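You operate a simulated robot arm through the tools that you are given. There is no shell and no other tool. Be economical: measure what you need, move in short steps, check, and stop when the job is done.

Carry out the task below with a simulated robot arm. There is one attempt and no reset: what you move stays moved.

JOB
Fetch the half gel cartridge from the tank table beside the rails and stand it on top of the black core plate.
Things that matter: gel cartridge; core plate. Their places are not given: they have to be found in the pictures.

Only the result counts: the job must be done as asked and must still hold three seconds after the hand-in. Knocking over, shifting, dropping, spilling or breaking anything else fails it.

ROBOT AND FRAMES
A 6-joint arm with a two-finger parallel gripper, fixed in place. Base frame: the origin is at the foot of the arm, x ahead of it, y to its left, z up; the work surface is at about z = 0. Readings come in cm, degrees, newtons and seconds.
With the tool pointing down near the work surface it reaches from about 14 to 58 cm from the base axis. Its first joint turns from -66.0 to 66.0 degrees. Payload 2.1 kg.
Tool frame: the origin (TCP) lies between the finger pads and is the grasp point; the fingertips stand 3 cm ahead of it; z points along the fingers, y is the line along which they close. Largest opening 9.4 cm; finger width 2.8, thickness 1; the body of the gripper, 5 by 9.6 cm, starts 5.5 cm behind the TCP.
Orientation is that of the tool frame in the base frame, as a unit quaternion [x, y, z, w]. With the fingers straight down and closing along the base's y, the tool's x points along the base's -x, its y along +y and its z along -z.

CONTROLS
- The arm moves only by the tool arm_command. Its argument "steps" is a list of rows, each a list of 3 entries, a list of its own where there are three numbers: the opening in per cent of the stroke, from 0 (shut) to 100 (fully open), then the shift along the tool's x, y, z in units of 250 mm (1.0 is 250 mm), then the turn about the tool's z in units of 60 degrees (1.0 is 60 degrees). In form: [[hand, [dx, dy, dz], spin], ...]. A call has 1 to 10 rows; each row is the pose to reach, as a shift and turn from the pose commanded when the call began, along the tool's axes at that moment. A call with a number of a shift or a turn outside -1 to 1 is refused whole. Each row takes 0.2 s and may step no farther than 5 cm and 8.6 degrees from the row before; otherwise, or with a gripper value out of range, the whole call is refused. Where a pose cannot be reached the arm comes as near as it can. A force on the tool above 40 N (or 10 N above the force at the start of the call, whichever is more), or a blocked arm, ends the call early, and 0.2 s more pass. Each finger travels about 7.2 cm/s and halts on what it meets, pressing with about 40 N; the grip force reading is that of the motor and also rises with nothing between the fingers. The clock runs only during rows and for 0.2 s after the last one: add rows that repeat a pose to give the fingers time. It gives the time, the measured TCP pose, the force on the tool (base axes), the opening and the grip force at its end, in the units of the frame above (readings bear some noise).
- Cameras (640 x 400 px; columns grow to the right, rows downward): "scene" is fixed at [4.07, -35.69, 49.52]; the picture's right is [0.90, -0.43, 0.00], its down [-0.19, -0.40, -0.90] and it looks along [0.39, 0.81, -0.45] (base axes); focal length 310 px, centre (320, 200). "wrist" rides on the gripper at [-3.7, 0, -5.8] in the tool frame; the picture's right is [0.00, -1.00, 0.00], its down [0.97, 0.00, -0.24] and it looks along [0.24, 0.00, 0.97] (tool axes); focal length 218 px, centre (320, 200).
- capture(camera): a new picture of that camera. The clock stands still meanwhile.
- pixel_to_xyz(camera, pixels): for up to 12 pixels [column, row] of the newest picture of that camera ("zoom" is the newest enlarged one), the place [x, y, z] in the base frame of the surface seen there, good to about 0.2 cm. The clock stands still meanwhile.
- close_up(camera, box): a new picture of the part [left, top, right, bottom] of that camera's present view, enlarged. The clock stands still meanwhile.
- finish_job(): hands the job in; it is judged then, once.

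Work in short steps. Measure before you move; look again where a grasp or a placing could have gone wrong, and mend it. You have 60 turns and 30 pictures in all, those below and enlarged ones among them. Open the gripper and draw the arm clear of the work before you hand the job in, unless the task says otherwise; then end with one line.

The tools are called as a command line: name --argument value ..., lists and objects as JSON in quotes. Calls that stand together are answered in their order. arm_command: Moves the arm, as the interface text tells. Its arguments: {"type":"object","properties":{"steps":{"type":"array","items":{"type":"array"}}},"required":["steps"]} The other tools are called the same way: capture (camera) takes a picture; pixel_to_xyz (camera, pixels) gives the place of the surface under pixels of a picture; close_up (camera, box) takes an enlarged picture of a part of a camera's view; finish_job () hands the job in.

At the start:

```text
t: 0.0
tool_pos: [37.23, 3.92, 38.41]
tool_rot: [-0.001, 1.0, 0.001, 0.0]
ft_force: [1.1, -0.5, 0.9]
finger_gap: 9.4
gripper_force: 0.0
```

scene: 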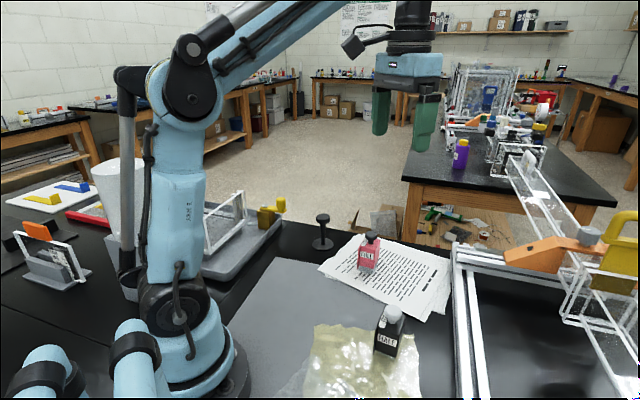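
wrist: 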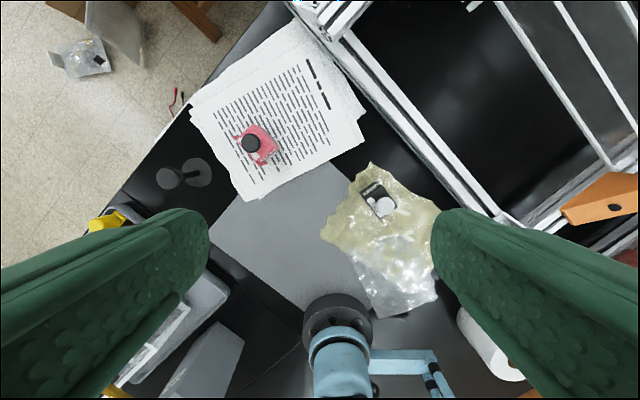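

Two labelled items show, pink at scene (368,253) and black at (389,330), and a black pedestal at (322,232). I enlarge them to read the labels.

close_up --camera "scene" --box '[280, 200, 460, 380]'

close_up --camera "wrist" --box '[140, 100, 440, 290]'

```text
2.22 times, centred on (370, 290) of scene
```

zoom: 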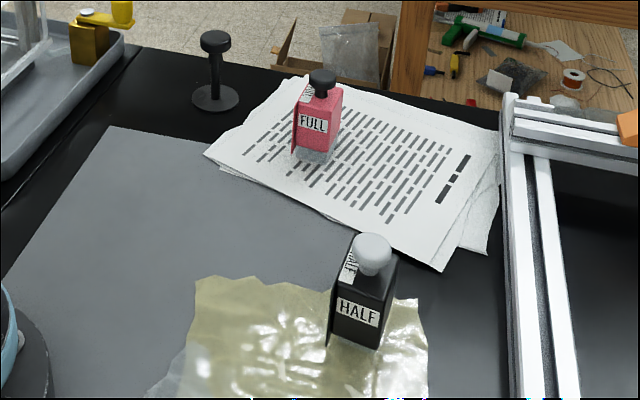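

```text
2.11 times, centred on (290, 195) of wrist
```

zoom: 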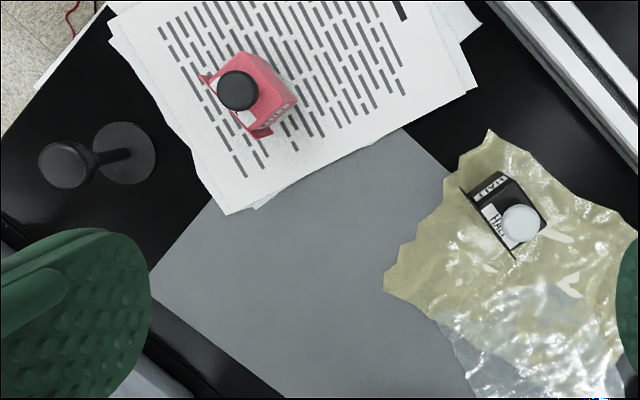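

The black one reads HALF, the pink FULL. I look for the core plate, and for other cartridges, left and right.

close_up --camera "scene" --box '[0, 160, 320, 360]'

close_up --camera "scene" --box '[400, 60, 640, 210]'

close_up --camera "scene" --box '[400, 200, 640, 400]'

pixel_to_xyz --camera "scene" --pixels '[[322, 217], [324, 244], [391, 312], [387, 345], [395, 352], [376, 348], [402, 330], [368, 255], [460, 155], [40, 270], [8, 243], [270, 215]]'

```text
2.00 times, centred on (160, 260) of scene
```

zoom: 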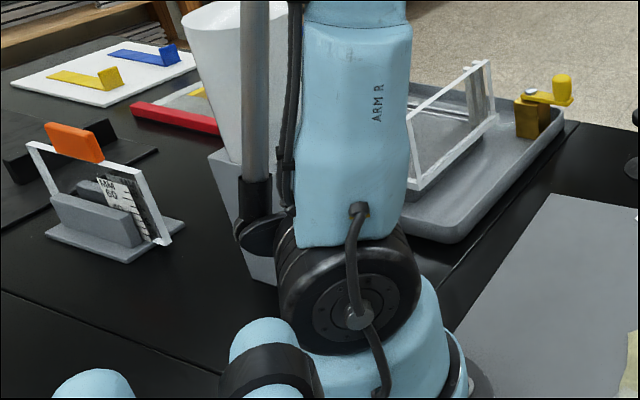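

```text
2.67 times, centred on (520, 135) of scene
```

zoom: 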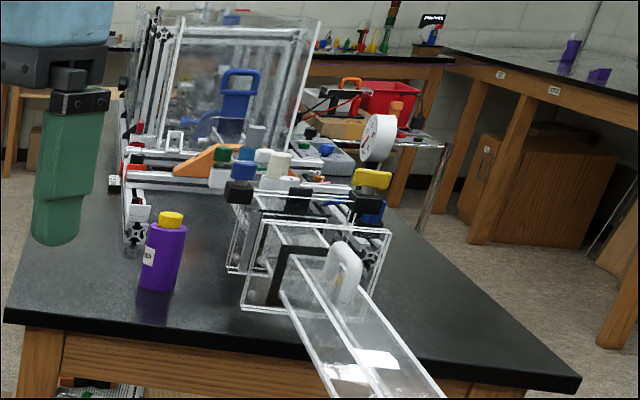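

```text
2.00 times, centred on (520, 300) of scene
```

zoom: 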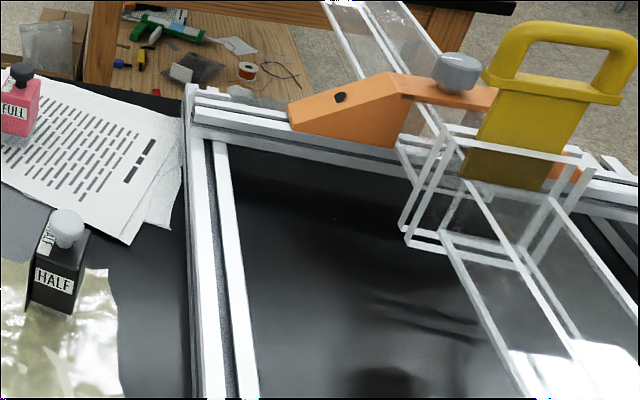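

```text
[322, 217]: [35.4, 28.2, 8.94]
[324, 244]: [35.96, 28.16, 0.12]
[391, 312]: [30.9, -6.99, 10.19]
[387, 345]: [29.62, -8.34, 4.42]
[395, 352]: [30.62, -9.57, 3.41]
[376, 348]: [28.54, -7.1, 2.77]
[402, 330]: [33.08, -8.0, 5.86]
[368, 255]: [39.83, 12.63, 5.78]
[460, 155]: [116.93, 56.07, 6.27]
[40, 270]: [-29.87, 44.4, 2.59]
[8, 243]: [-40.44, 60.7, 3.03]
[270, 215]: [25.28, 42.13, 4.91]
```

The HALF cartridge stands near (30.5,-8). The only reachable candidate for the plate so far is the black pedestal at (35.5,28.2). Before choosing I look at the unseen right and left sides with the wrist camera, staying high up.

arm_command --steps '[[100, [0.1, -0.16, 0], 0], [100, [0.2, -0.32, 0], 0], [100, [0.28, -0.48, 0], 0], [100, [0.32, -0.64, 0], 0], [100, [0.32, -0.8, 0], 0], [100, [0.32, -0.96, 0], 0]]'

capture --camera "wrist"

capture --camera "scene"

```text
t: 1.4
tool_pos: [29.11, -20.12, 38.25]
tool_rot: [-0.001, 1.0, 0.0, 0.001]
ft_force: [0.6, -0.3, -0.3]
finger_gap: 9.39
gripper_force: 0.0
```

```text
22 pictures are left
```

wrist: 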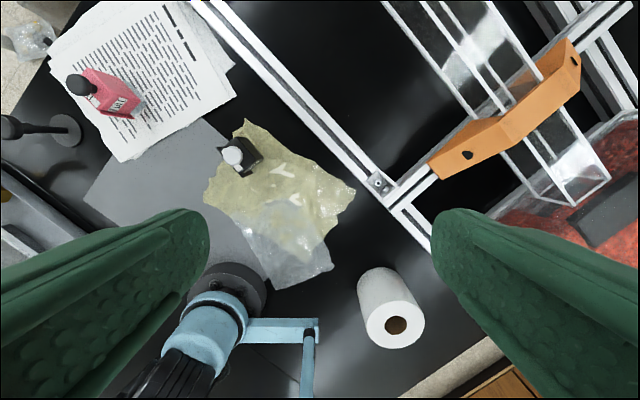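

```text
21 pictures are left
```

scene: 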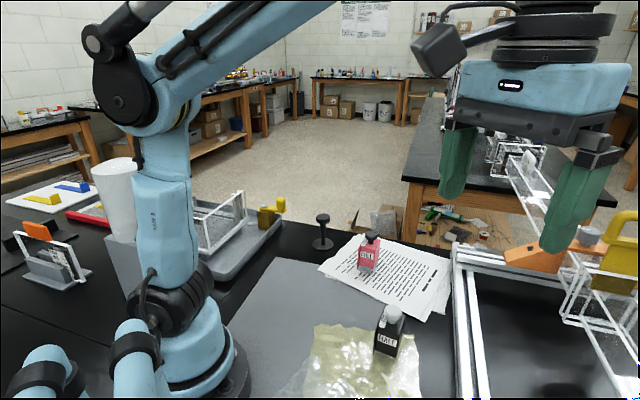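

There is a dark plate on a reddish thing at wrist (615,210), and a paper roll at (390,310). I measure these and look closer.

pixel_to_xyz --camera "wrist" --pixels '[[615, 210], [615, 150], [520, 225], [400, 120], [380, 290], [395, 325], [240, 155], [375, 185], [230, 200], [320, 150], [66, 130], [10, 126]]'

close_up --camera "wrist" --box '[400, 0, 640, 260]'

```text
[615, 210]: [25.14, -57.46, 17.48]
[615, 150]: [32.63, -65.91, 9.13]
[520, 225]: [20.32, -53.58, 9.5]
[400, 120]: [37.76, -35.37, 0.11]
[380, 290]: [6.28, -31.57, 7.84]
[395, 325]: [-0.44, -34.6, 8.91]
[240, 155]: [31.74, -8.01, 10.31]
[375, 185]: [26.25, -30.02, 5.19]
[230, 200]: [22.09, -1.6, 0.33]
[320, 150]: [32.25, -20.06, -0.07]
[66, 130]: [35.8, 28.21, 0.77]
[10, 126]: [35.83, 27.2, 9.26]
```

```text
1.54 times, centred on (520, 130) of wrist
```

zoom: 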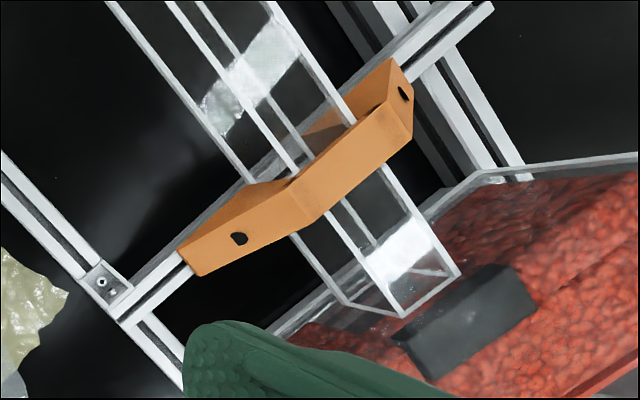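

The dark block in the red-gravelled tank is at radius ~62 cm, out of reach. Next I look at the left side.

arm_command --steps '[[100, [0, 0.19, 0], 0], [100, [0, 0.38, 0], 0], [100, [0, 0.57, 0], 0], [100, [0, 0.76, 0], 0], [100, [0, 0.95, 0], 0]]'

arm_command --steps '[[100, [0, 0.19, 0], 0], [100, [0, 0.38, 0], 0], [100, [0, 0.57, 0], 0], [100, [0, 0.76, 0], 0]]'

capture --camera "wrist"

```text
t: 2.6
tool_pos: [29.11, 3.63, 38.4]
tool_rot: [0.0, 1.0, 0.001, 0.002]
ft_force: [0.8, 0.1, -1.1]
finger_gap: 9.39
gripper_force: 0.1
```

```text
t: 3.6
tool_pos: [29.12, 22.65, 38.3]
tool_rot: [0.0, 1.0, 0.001, 0.001]
ft_force: [0.0, -0.7, -0.6]
finger_gap: 9.4
gripper_force: 0.0
```

```text
19 pictures are left
```

wrist: 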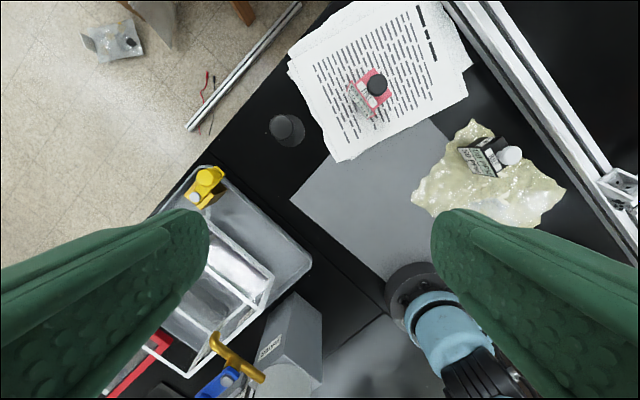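

Only the pedestal at wrist (288,130) fits as a reachable black plate. I enlarge it and the lower-left area.

close_up --camera "wrist" --box '[240, 90, 340, 160]'

close_up --camera "scene" --box '[300, 195, 350, 255]'

close_up --camera "scene" --box '[360, 290, 420, 365]'

pixel_to_xyz --camera "zoom" --pixels '[[320, 100], [285, 100], [320, 200], [270, 250], [390, 250], [320, 320], [210, 250], [400, 320], [290, 330], [350, 350]]'

```text
5.71 times, centred on (290, 125) of wrist
```

zoom: 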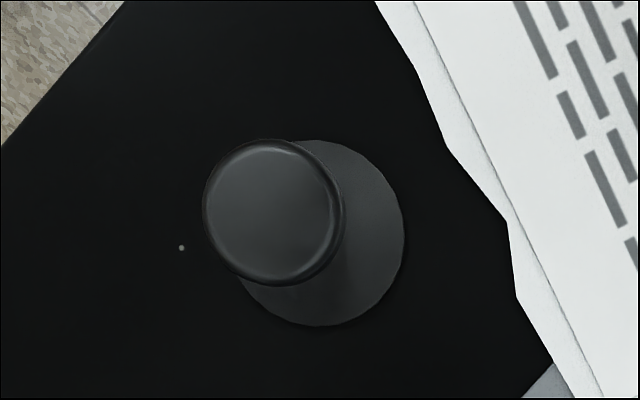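

```text
6.67 times, centred on (325, 225) of scene
```

zoom: 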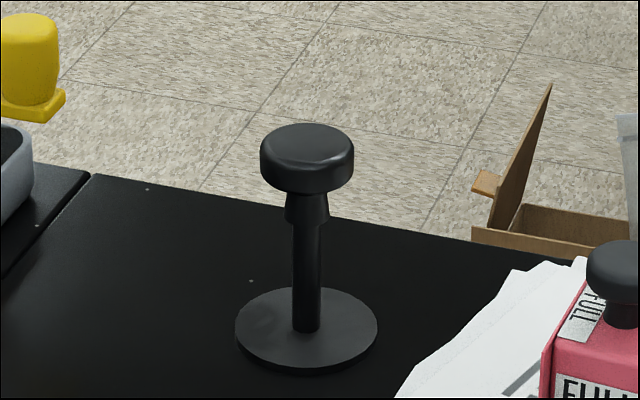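

```text
5.33 times, centred on (390, 328) of scene
```

zoom: 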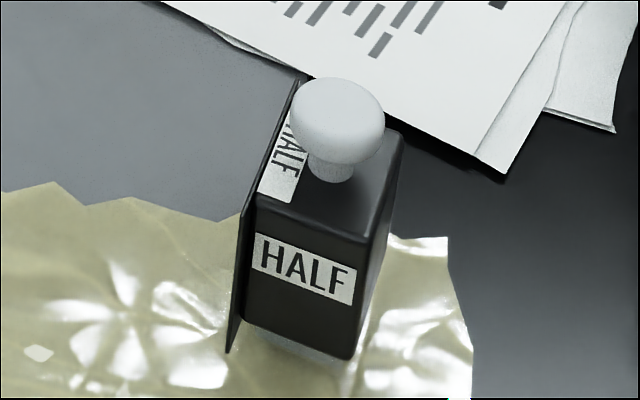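

```text
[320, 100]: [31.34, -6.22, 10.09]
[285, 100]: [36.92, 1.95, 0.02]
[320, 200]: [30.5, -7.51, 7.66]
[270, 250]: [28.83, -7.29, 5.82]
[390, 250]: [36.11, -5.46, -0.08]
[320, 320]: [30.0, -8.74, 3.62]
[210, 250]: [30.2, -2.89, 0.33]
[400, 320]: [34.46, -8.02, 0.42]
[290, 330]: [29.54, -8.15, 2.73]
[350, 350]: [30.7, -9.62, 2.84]
```

The pedestal has a knob top about 3 cm wide, at z≈9. Before settling on it, I check the dark area inside the rails further forward, where a black plate would be hard to see.

arm_command --steps '[[100, [-0.1, -0.17, 0], 0], [100, [-0.2, -0.34, 0], 0], [100, [-0.3, -0.51, 0], 0], [100, [-0.4, -0.67, 0], 0], [100, [-0.48, -0.84, 0], 0], [100, [-0.48, -1.0, 0], 0]]'

arm_command --steps '[[100, [0, -0.19, 0], 0], [100, [0, -0.38, 0], 0], [100, [0, -0.57, 0], 0]]'

capture --camera "wrist"

```text
t: 5.0
tool_pos: [41.26, -2.47, 38.38]
tool_rot: [0.0, 1.0, 0.001, 0.001]
ft_force: [0.3, 0.0, 0.9]
finger_gap: 9.42
gripper_force: 0.1
```

```text
t: 5.8
tool_pos: [40.92, -16.53, 37.97]
tool_rot: [-0.001, 1.0, 0.001, 0.0]
ft_force: [-0.3, -0.2, -0.1]
finger_gap: 9.42
gripper_force: 0.1
out of reach, approached as far as the arm can: row 3
```

```text
15 pictures are left
```

wrist: 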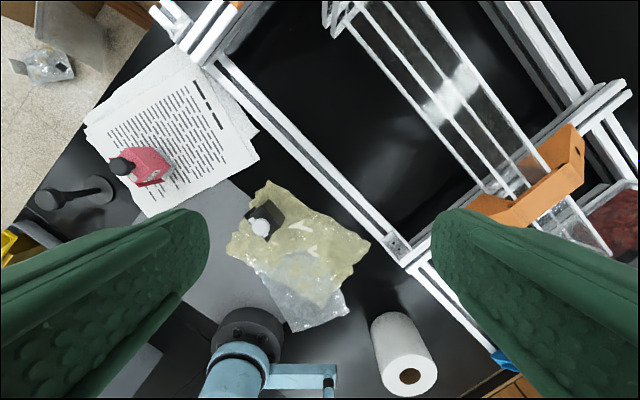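

Nothing else is there, so the target is the pedestal. Now I go above the cartridge at (30.5,-8) to measure its orientation and size.

arm_command --steps '[[100, [0.08, 0.085, 0.1], 0], [100, [0.16, 0.17, 0.2], 0], [100, [0.24, 0.255, 0.3], 0], [100, [0.32, 0.34, 0.4], 0]]'

close_up --camera "wrist" --box '[240, 130, 400, 270]'

```text
t: 6.8
tool_pos: [32.83, -7.97, 28.0]
tool_rot: [-0.001, 1.0, 0.001, 0.001]
ft_force: [0.3, -0.2, 0.3]
finger_gap: 9.41
gripper_force: 0.1
```

```text
2.86 times, centred on (320, 200) of wrist
```

zoom: 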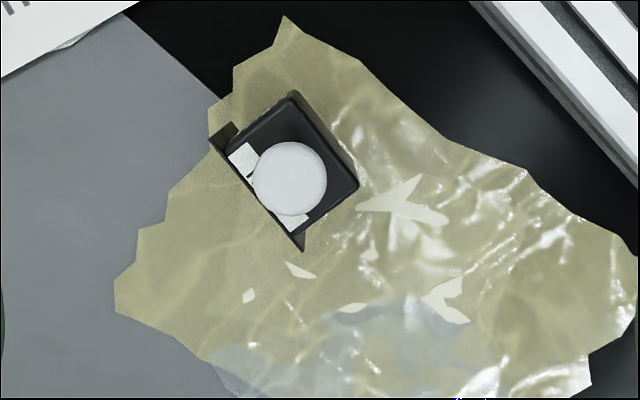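

pixel_to_xyz --camera "zoom" --pixels '[[290, 180], [294, 100], [354, 183], [305, 228], [236, 152], [214, 142], [299, 243], [328, 150], [225, 130], [275, 118], [340, 195]]'

```text
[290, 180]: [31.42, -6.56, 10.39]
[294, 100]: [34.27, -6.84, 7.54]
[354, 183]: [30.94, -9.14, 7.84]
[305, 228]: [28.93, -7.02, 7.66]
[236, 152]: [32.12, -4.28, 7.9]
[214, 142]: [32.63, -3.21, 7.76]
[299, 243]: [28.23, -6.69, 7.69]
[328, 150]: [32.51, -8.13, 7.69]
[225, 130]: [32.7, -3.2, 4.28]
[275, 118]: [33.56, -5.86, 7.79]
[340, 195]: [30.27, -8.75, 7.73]
```

The corners give a body of about 4.2 x 3.1 cm, long axis at ~39°, centre (31.5,-6.8), top z 7.7, cap top z 10.4, and a flange on the (-0.62,0.78) side. I turn 51° so the fingers close along the long axis, and come down to z 15 above it.

arm_command --steps '[[100, [0.026, 0.023, 0], 0.142], [100, [0.053, 0.046, 0], 0.284], [100, [0.053, 0.046, 0.1], 0.426], [100, [0.053, 0.046, 0.2], 0.568], [100, [0.053, 0.046, 0.35], 0.71], [100, [0.053, 0.046, 0.5], 0.85], [100, [0.053, 0.046, 0.5], 0.85]]'

capture --camera "wrist"

```text
t: 8.4
tool_pos: [31.64, -6.8, 15.5]
tool_rot: [0.43, 0.903, 0.001, 0.001]
ft_force: [0.2, 0.2, 0.3]
finger_gap: 9.4
gripper_force: 0.2
```

```text
13 pictures are left
```

wrist: 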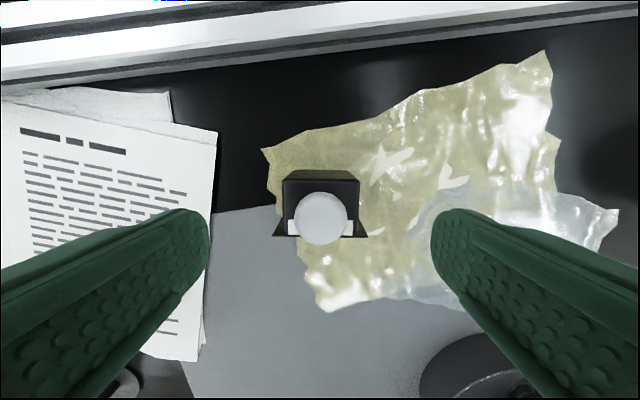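

The picture shows the cartridge square to the fingers and centred at column 321. I measure the front/back position of the body top before lowering.

pixel_to_xyz --camera "wrist" --pixels '[[322, 183], [288, 184], [356, 184], [290, 222], [356, 222], [322, 218], [278, 234], [363, 234], [322, 174]]'

```text
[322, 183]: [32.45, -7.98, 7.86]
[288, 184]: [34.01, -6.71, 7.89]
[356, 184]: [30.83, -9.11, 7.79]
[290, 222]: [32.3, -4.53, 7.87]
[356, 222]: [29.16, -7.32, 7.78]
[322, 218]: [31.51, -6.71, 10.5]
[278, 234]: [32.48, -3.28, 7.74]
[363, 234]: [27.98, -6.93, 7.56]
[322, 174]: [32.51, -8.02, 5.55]
```

The centre agrees with the TCP (31.6,-6.8). I lower to z≈5.8 and close.

arm_command --steps '[[100, [0, 0, 0.12], 0], [100, [0, 0, 0.25], 0], [100, [0, 0, 0.34], 0], [100, [0, 0, 0.388], 0], [100, [0, 0, 0.388], 0]]'

arm_command --steps '[[60, [0, 0, 0], 0], [45, [0, 0, 0], 0], [30, [0, 0, 0], 0], [30, [0, 0, 0], 0], [30, [0, 0, 0], 0]]'

```text
t: 9.6
tool_pos: [31.63, -6.76, 5.86]
tool_rot: [0.43, 0.903, 0.001, 0.001]
ft_force: [-0.6, 0.5, 0.9]
finger_gap: 9.4
gripper_force: 0.0
```

```text
t: 10.8
tool_pos: [31.58, -6.69, 5.91]
tool_rot: [0.43, 0.903, 0.002, 0.001]
ft_force: [-0.5, -0.1, 1.0]
finger_gap: 5.37
gripper_force: 40.0
```

The gap stopped at 5.37 cm, wider than the body's 4.2, so I look at what the fingers are touching.

capture --camera "wrist"

close_up --camera "scene" --box '[330, 260, 450, 380]'

```text
12 pictures are left
```

wrist: 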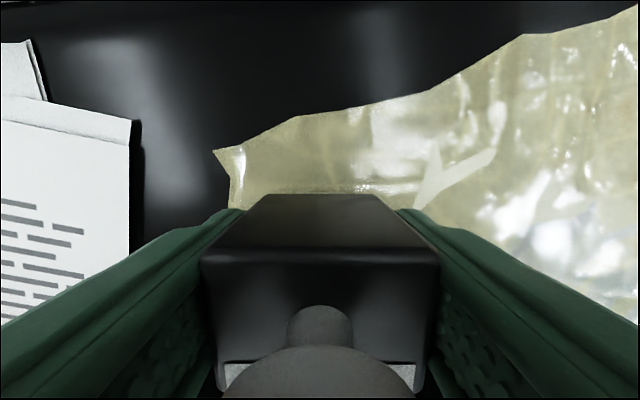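

```text
3.33 times, centred on (390, 320) of scene
```

zoom: 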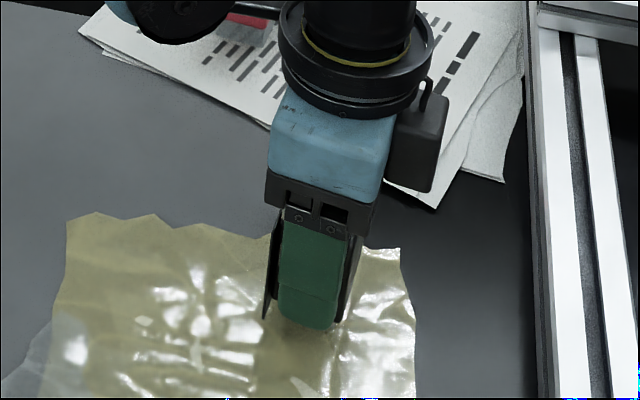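

The fingers sit against both sides of the body with 40 N. I lift 5 cm gently and check the hold.

arm_command --steps '[[30, [0, 0, -0.04], 0], [30, [0, 0, -0.1], 0], [30, [0, 0, -0.2], 0], [30, [0, 0, -0.3], 0], [30, [0, 0, -0.3], 0]]'

close_up --camera "scene" --box '[330, 220, 450, 370]'

```text
t: 12.0
tool_pos: [31.73, -6.88, 13.21]
tool_rot: [0.43, 0.903, 0.002, 0.001]
ft_force: [0.2, 0.2, -0.9]
finger_gap: 5.36
gripper_force: 40.5
```

```text
2.67 times, centred on (390, 295) of scene
```

zoom: 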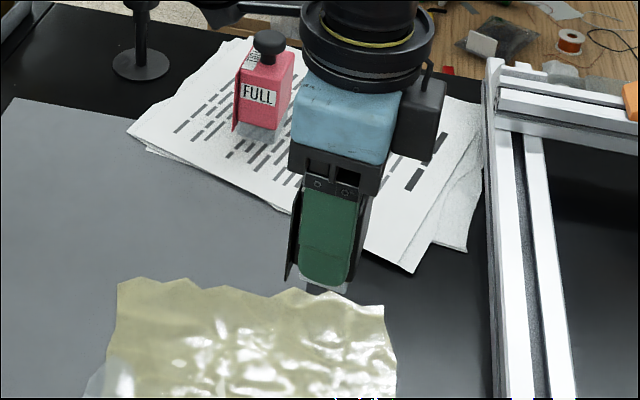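

It is held and hangs upright. I measure the knob's top face while raising the cartridge to a safe height.

arm_command --steps '[[30, [0, 0, -0.1], 0], [30, [0, 0, -0.2], 0], [30, [0, 0, -0.34], 0], [30, [0, 0, -0.34], 0]]'

close_up --camera "scene" --box '[304, 200, 344, 225]'

pixel_to_xyz --camera "zoom" --pixels '[[320, 270], [320, 230], [320, 300], [250, 270], [370, 270], [220, 270], [390, 270], [300, 240], [300, 290], [305, 265]]'

```text
t: 13.0
tool_pos: [31.75, -6.93, 21.88]
tool_rot: [0.43, 0.903, 0.002, 0.0]
ft_force: [-0.6, 0.3, -1.2]
finger_gap: 5.36
gripper_force: 39.8
```

```text
16.00 times, centred on (324, 212) of scene
```

zoom: 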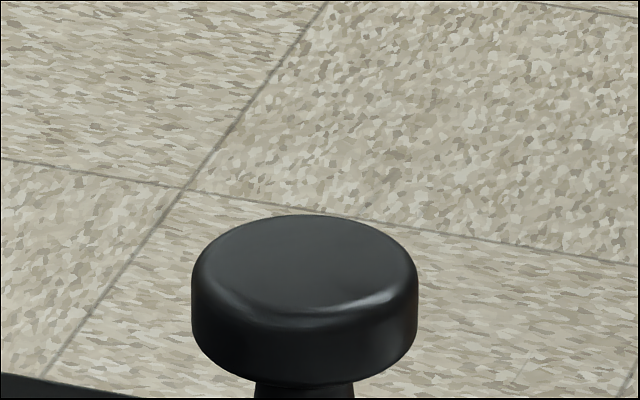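

```text
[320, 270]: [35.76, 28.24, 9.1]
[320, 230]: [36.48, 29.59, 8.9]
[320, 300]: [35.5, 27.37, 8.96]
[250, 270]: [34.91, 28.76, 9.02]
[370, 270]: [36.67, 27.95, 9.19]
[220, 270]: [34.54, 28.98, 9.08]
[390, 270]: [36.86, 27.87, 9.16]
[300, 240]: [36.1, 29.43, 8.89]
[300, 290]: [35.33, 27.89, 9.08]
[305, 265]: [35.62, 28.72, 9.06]
```

The knob top is flat at z≈9.05, centre about (35.75,28.4), diameter ~3.3 cm. I carry the cartridge there at z≈22 in two halves.

arm_command --steps '[[30, [0.06, 0.06, 0], 0], [30, [0.16, 0.165, 0], 0], [30, [0.27, 0.275, 0], 0], [30, [0.38, 0.39, 0], 0], [30, [0.46, 0.47, 0], 0], [30, [0.497, 0.508, 0], 0]]'

arm_command --steps '[[30, [0.06, 0.06, 0], 0], [30, [0.16, 0.165, 0], 0], [30, [0.27, 0.275, 0], 0], [30, [0.38, 0.39, 0], 0], [30, [0.46, 0.47, 0], 0], [30, [0.497, 0.508, 0], 0], [30, [0.497, 0.508, 0], 0]]'

close_up --camera "scene" --box '[260, 120, 400, 260]'

```text
t: 14.4
tool_pos: [33.68, 10.73, 21.85]
tool_rot: [0.43, 0.903, 0.002, 0.001]
ft_force: [0.1, 0.0, -2.1]
finger_gap: 5.35
gripper_force: 39.7
```

```text
t: 16.0
tool_pos: [35.64, 28.51, 21.85]
tool_rot: [0.43, 0.903, 0.001, 0.001]
ft_force: [-0.7, -0.9, -1.8]
finger_gap: 5.38
gripper_force: 39.8
```

```text
2.86 times, centred on (330, 190) of scene
```

zoom: 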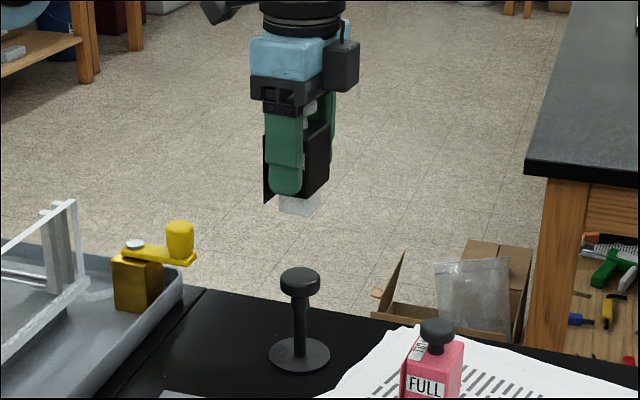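

The cartridge hangs upright right above the knob with its clear foot at zoom (298,205). I measure the foot's lower edge to set the drop.

close_up --camera "scene" --box '[305, 155, 345, 230]'

pixel_to_xyz --camera "scene" --pixels '[[325, 196], [329, 194]]'

```text
5.33 times, centred on (325, 192) of scene
```

zoom: 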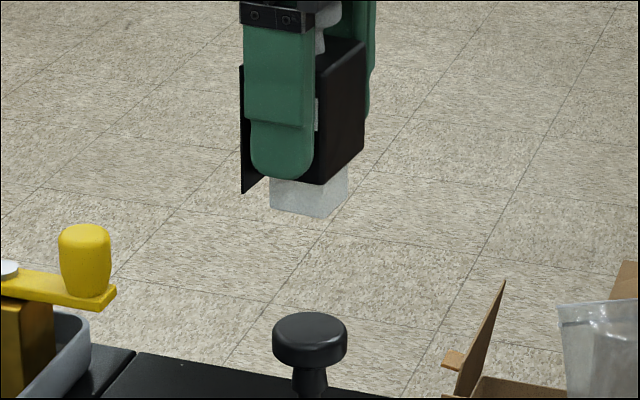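

```text
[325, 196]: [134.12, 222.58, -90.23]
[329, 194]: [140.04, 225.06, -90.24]
```

I query the foot itself in this enlarged view.

pixel_to_xyz --camera "zoom" --pixels '[[300, 200], [335, 195], [318, 212], [274, 205], [344, 195], [309, 340]]'

```text
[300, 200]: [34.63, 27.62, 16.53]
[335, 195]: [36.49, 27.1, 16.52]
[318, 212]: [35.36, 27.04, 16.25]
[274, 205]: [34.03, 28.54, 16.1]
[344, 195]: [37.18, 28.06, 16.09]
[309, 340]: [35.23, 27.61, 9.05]
```

The foot is about 2.4 cm wide with centre (35.6,28.35) and bottom z≈16.1, so it is over the knob centre. I lower 6.6 cm first and then check.

arm_command --steps '[[30, [-0.002, 0.003, 0.08], 0], [30, [-0.002, 0.003, 0.16], 0], [30, [-0.002, 0.003, 0.22], 0], [30, [-0.002, 0.003, 0.255], 0], [30, [-0.002, 0.003, 0.264], 0], [30, [-0.002, 0.003, 0.264], 0]]'

close_up --camera "scene" --box '[300, 180, 350, 240]'

```text
t: 17.4
tool_pos: [35.82, 28.51, 15.3]
tool_rot: [0.43, 0.903, 0.002, 0.001]
ft_force: [0.8, 0.0, -0.8]
finger_gap: 5.38
gripper_force: 40.1
```

```text
6.67 times, centred on (325, 210) of scene
```

zoom: 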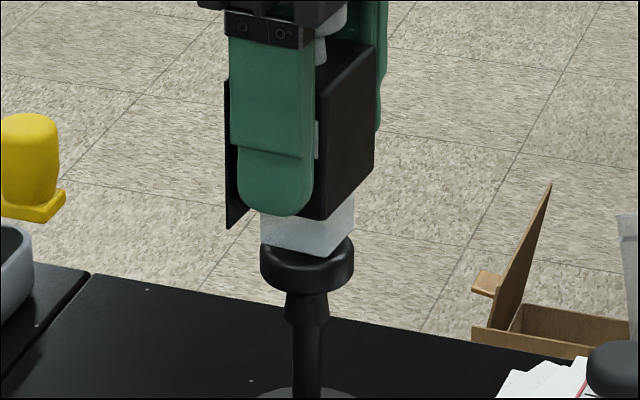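

Centred, with a gap of a few millimetres left. I lower in 1 mm rows and watch the force.

arm_command --steps '[[30, [0, 0, 0.004], 0], [30, [0, 0, 0.008], 0], [30, [0, 0, 0.012], 0], [30, [0, 0, 0.012], 0]]'

```text
t: 18.4
tool_pos: [35.68, 28.56, 14.99]
tool_rot: [0.429, 0.903, 0.001, 0.0]
ft_force: [0.2, -0.3, 14.3]
finger_gap: 5.39
gripper_force: 39.9
```

Contact: 14 N upward at z≈15.0. I ease off half a millimetre, then look at the seating before release.

arm_command --steps '[[30, [0, 0, -0.002], 0], [30, [0, 0, -0.002], 0]]'

close_up --camera "scene" --box '[300, 180, 350, 240]'

```text
t: 19.0
tool_pos: [35.82, 28.44, 14.97]
tool_rot: [0.43, 0.903, 0.001, 0.001]
ft_force: [0.7, 0.1, 8.0]
finger_gap: 5.39
gripper_force: 40.0
```

```text
6.67 times, centred on (325, 210) of scene
```

zoom: 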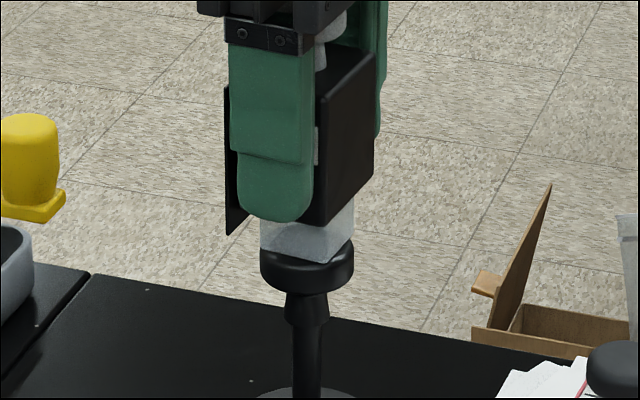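

The foot's left and right corners, (260,245) and (356,236), centre on the knob's centre (309,245). I open gradually without moving.

arm_command --steps '[[60, [0, 0, 0], 0], [66, [0, 0, 0], 0], [80, [0, 0, 0], 0], [100, [0, 0, 0], 0], [100, [0, 0, 0], 0]]'

close_up --camera "scene" --box '[290, 160, 360, 250]'

```text
t: 20.2
tool_pos: [35.81, 28.52, 14.98]
tool_rot: [0.429, 0.903, 0.002, 0.0]
ft_force: [-0.4, -0.5, 0.0]
finger_gap: 9.41
gripper_force: 0.1
```

```text
4.44 times, centred on (325, 205) of scene
```

zoom: 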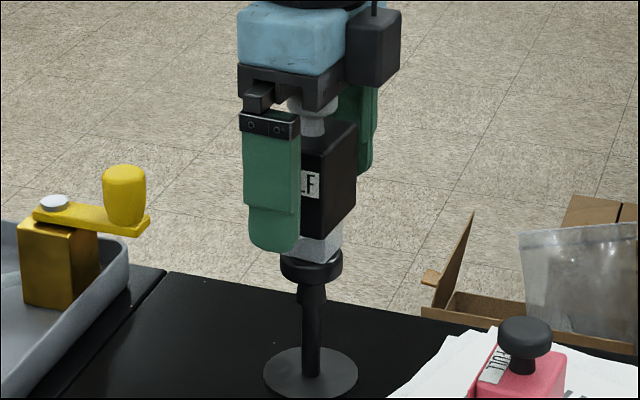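

The cartridge stands free between the open fingers. I rise straight up until clear, and then look.

arm_command --steps '[[100, [0, 0, -0.04], 0], [100, [0, 0, -0.12], 0], [100, [0, 0, -0.25], 0], [100, [0, 0, -0.4], 0], [100, [0, 0, -0.56], 0], [100, [0, 0, -0.7], 0], [100, [0, 0, -0.7], 0], [100, [0, 0, -0.7], 0]]'

close_up --camera "scene" --box '[280, 140, 400, 280]'

```text
t: 22.0
tool_pos: [35.57, 28.54, 32.5]
tool_rot: [0.43, 0.903, 0.002, 0.0]
ft_force: [0.0, 0.5, 0.5]
finger_gap: 9.39
gripper_force: 0.1
```

```text
2.86 times, centred on (340, 210) of scene
```

zoom: 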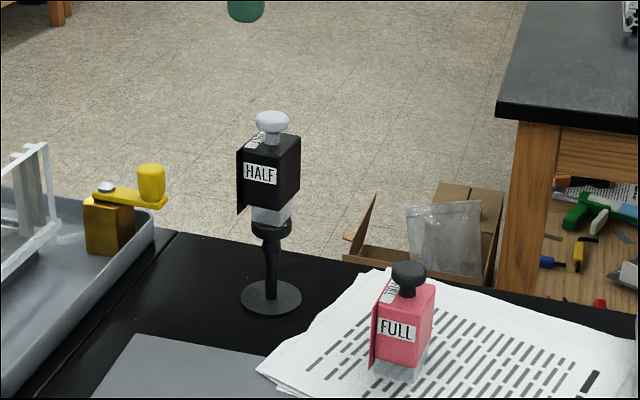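

The HALF cartridge stands upright on the black knob, the arm is clear above it and nothing else has moved, so I hand in.

finish_job

```text
The job is handed in.
```

The half gel cartridge now stands upright on top of the black pedestal, which I took to be the core plate because it was the only black plate within reach; the gripper is open, the arm is clear, and I saw nothing else disturbed.
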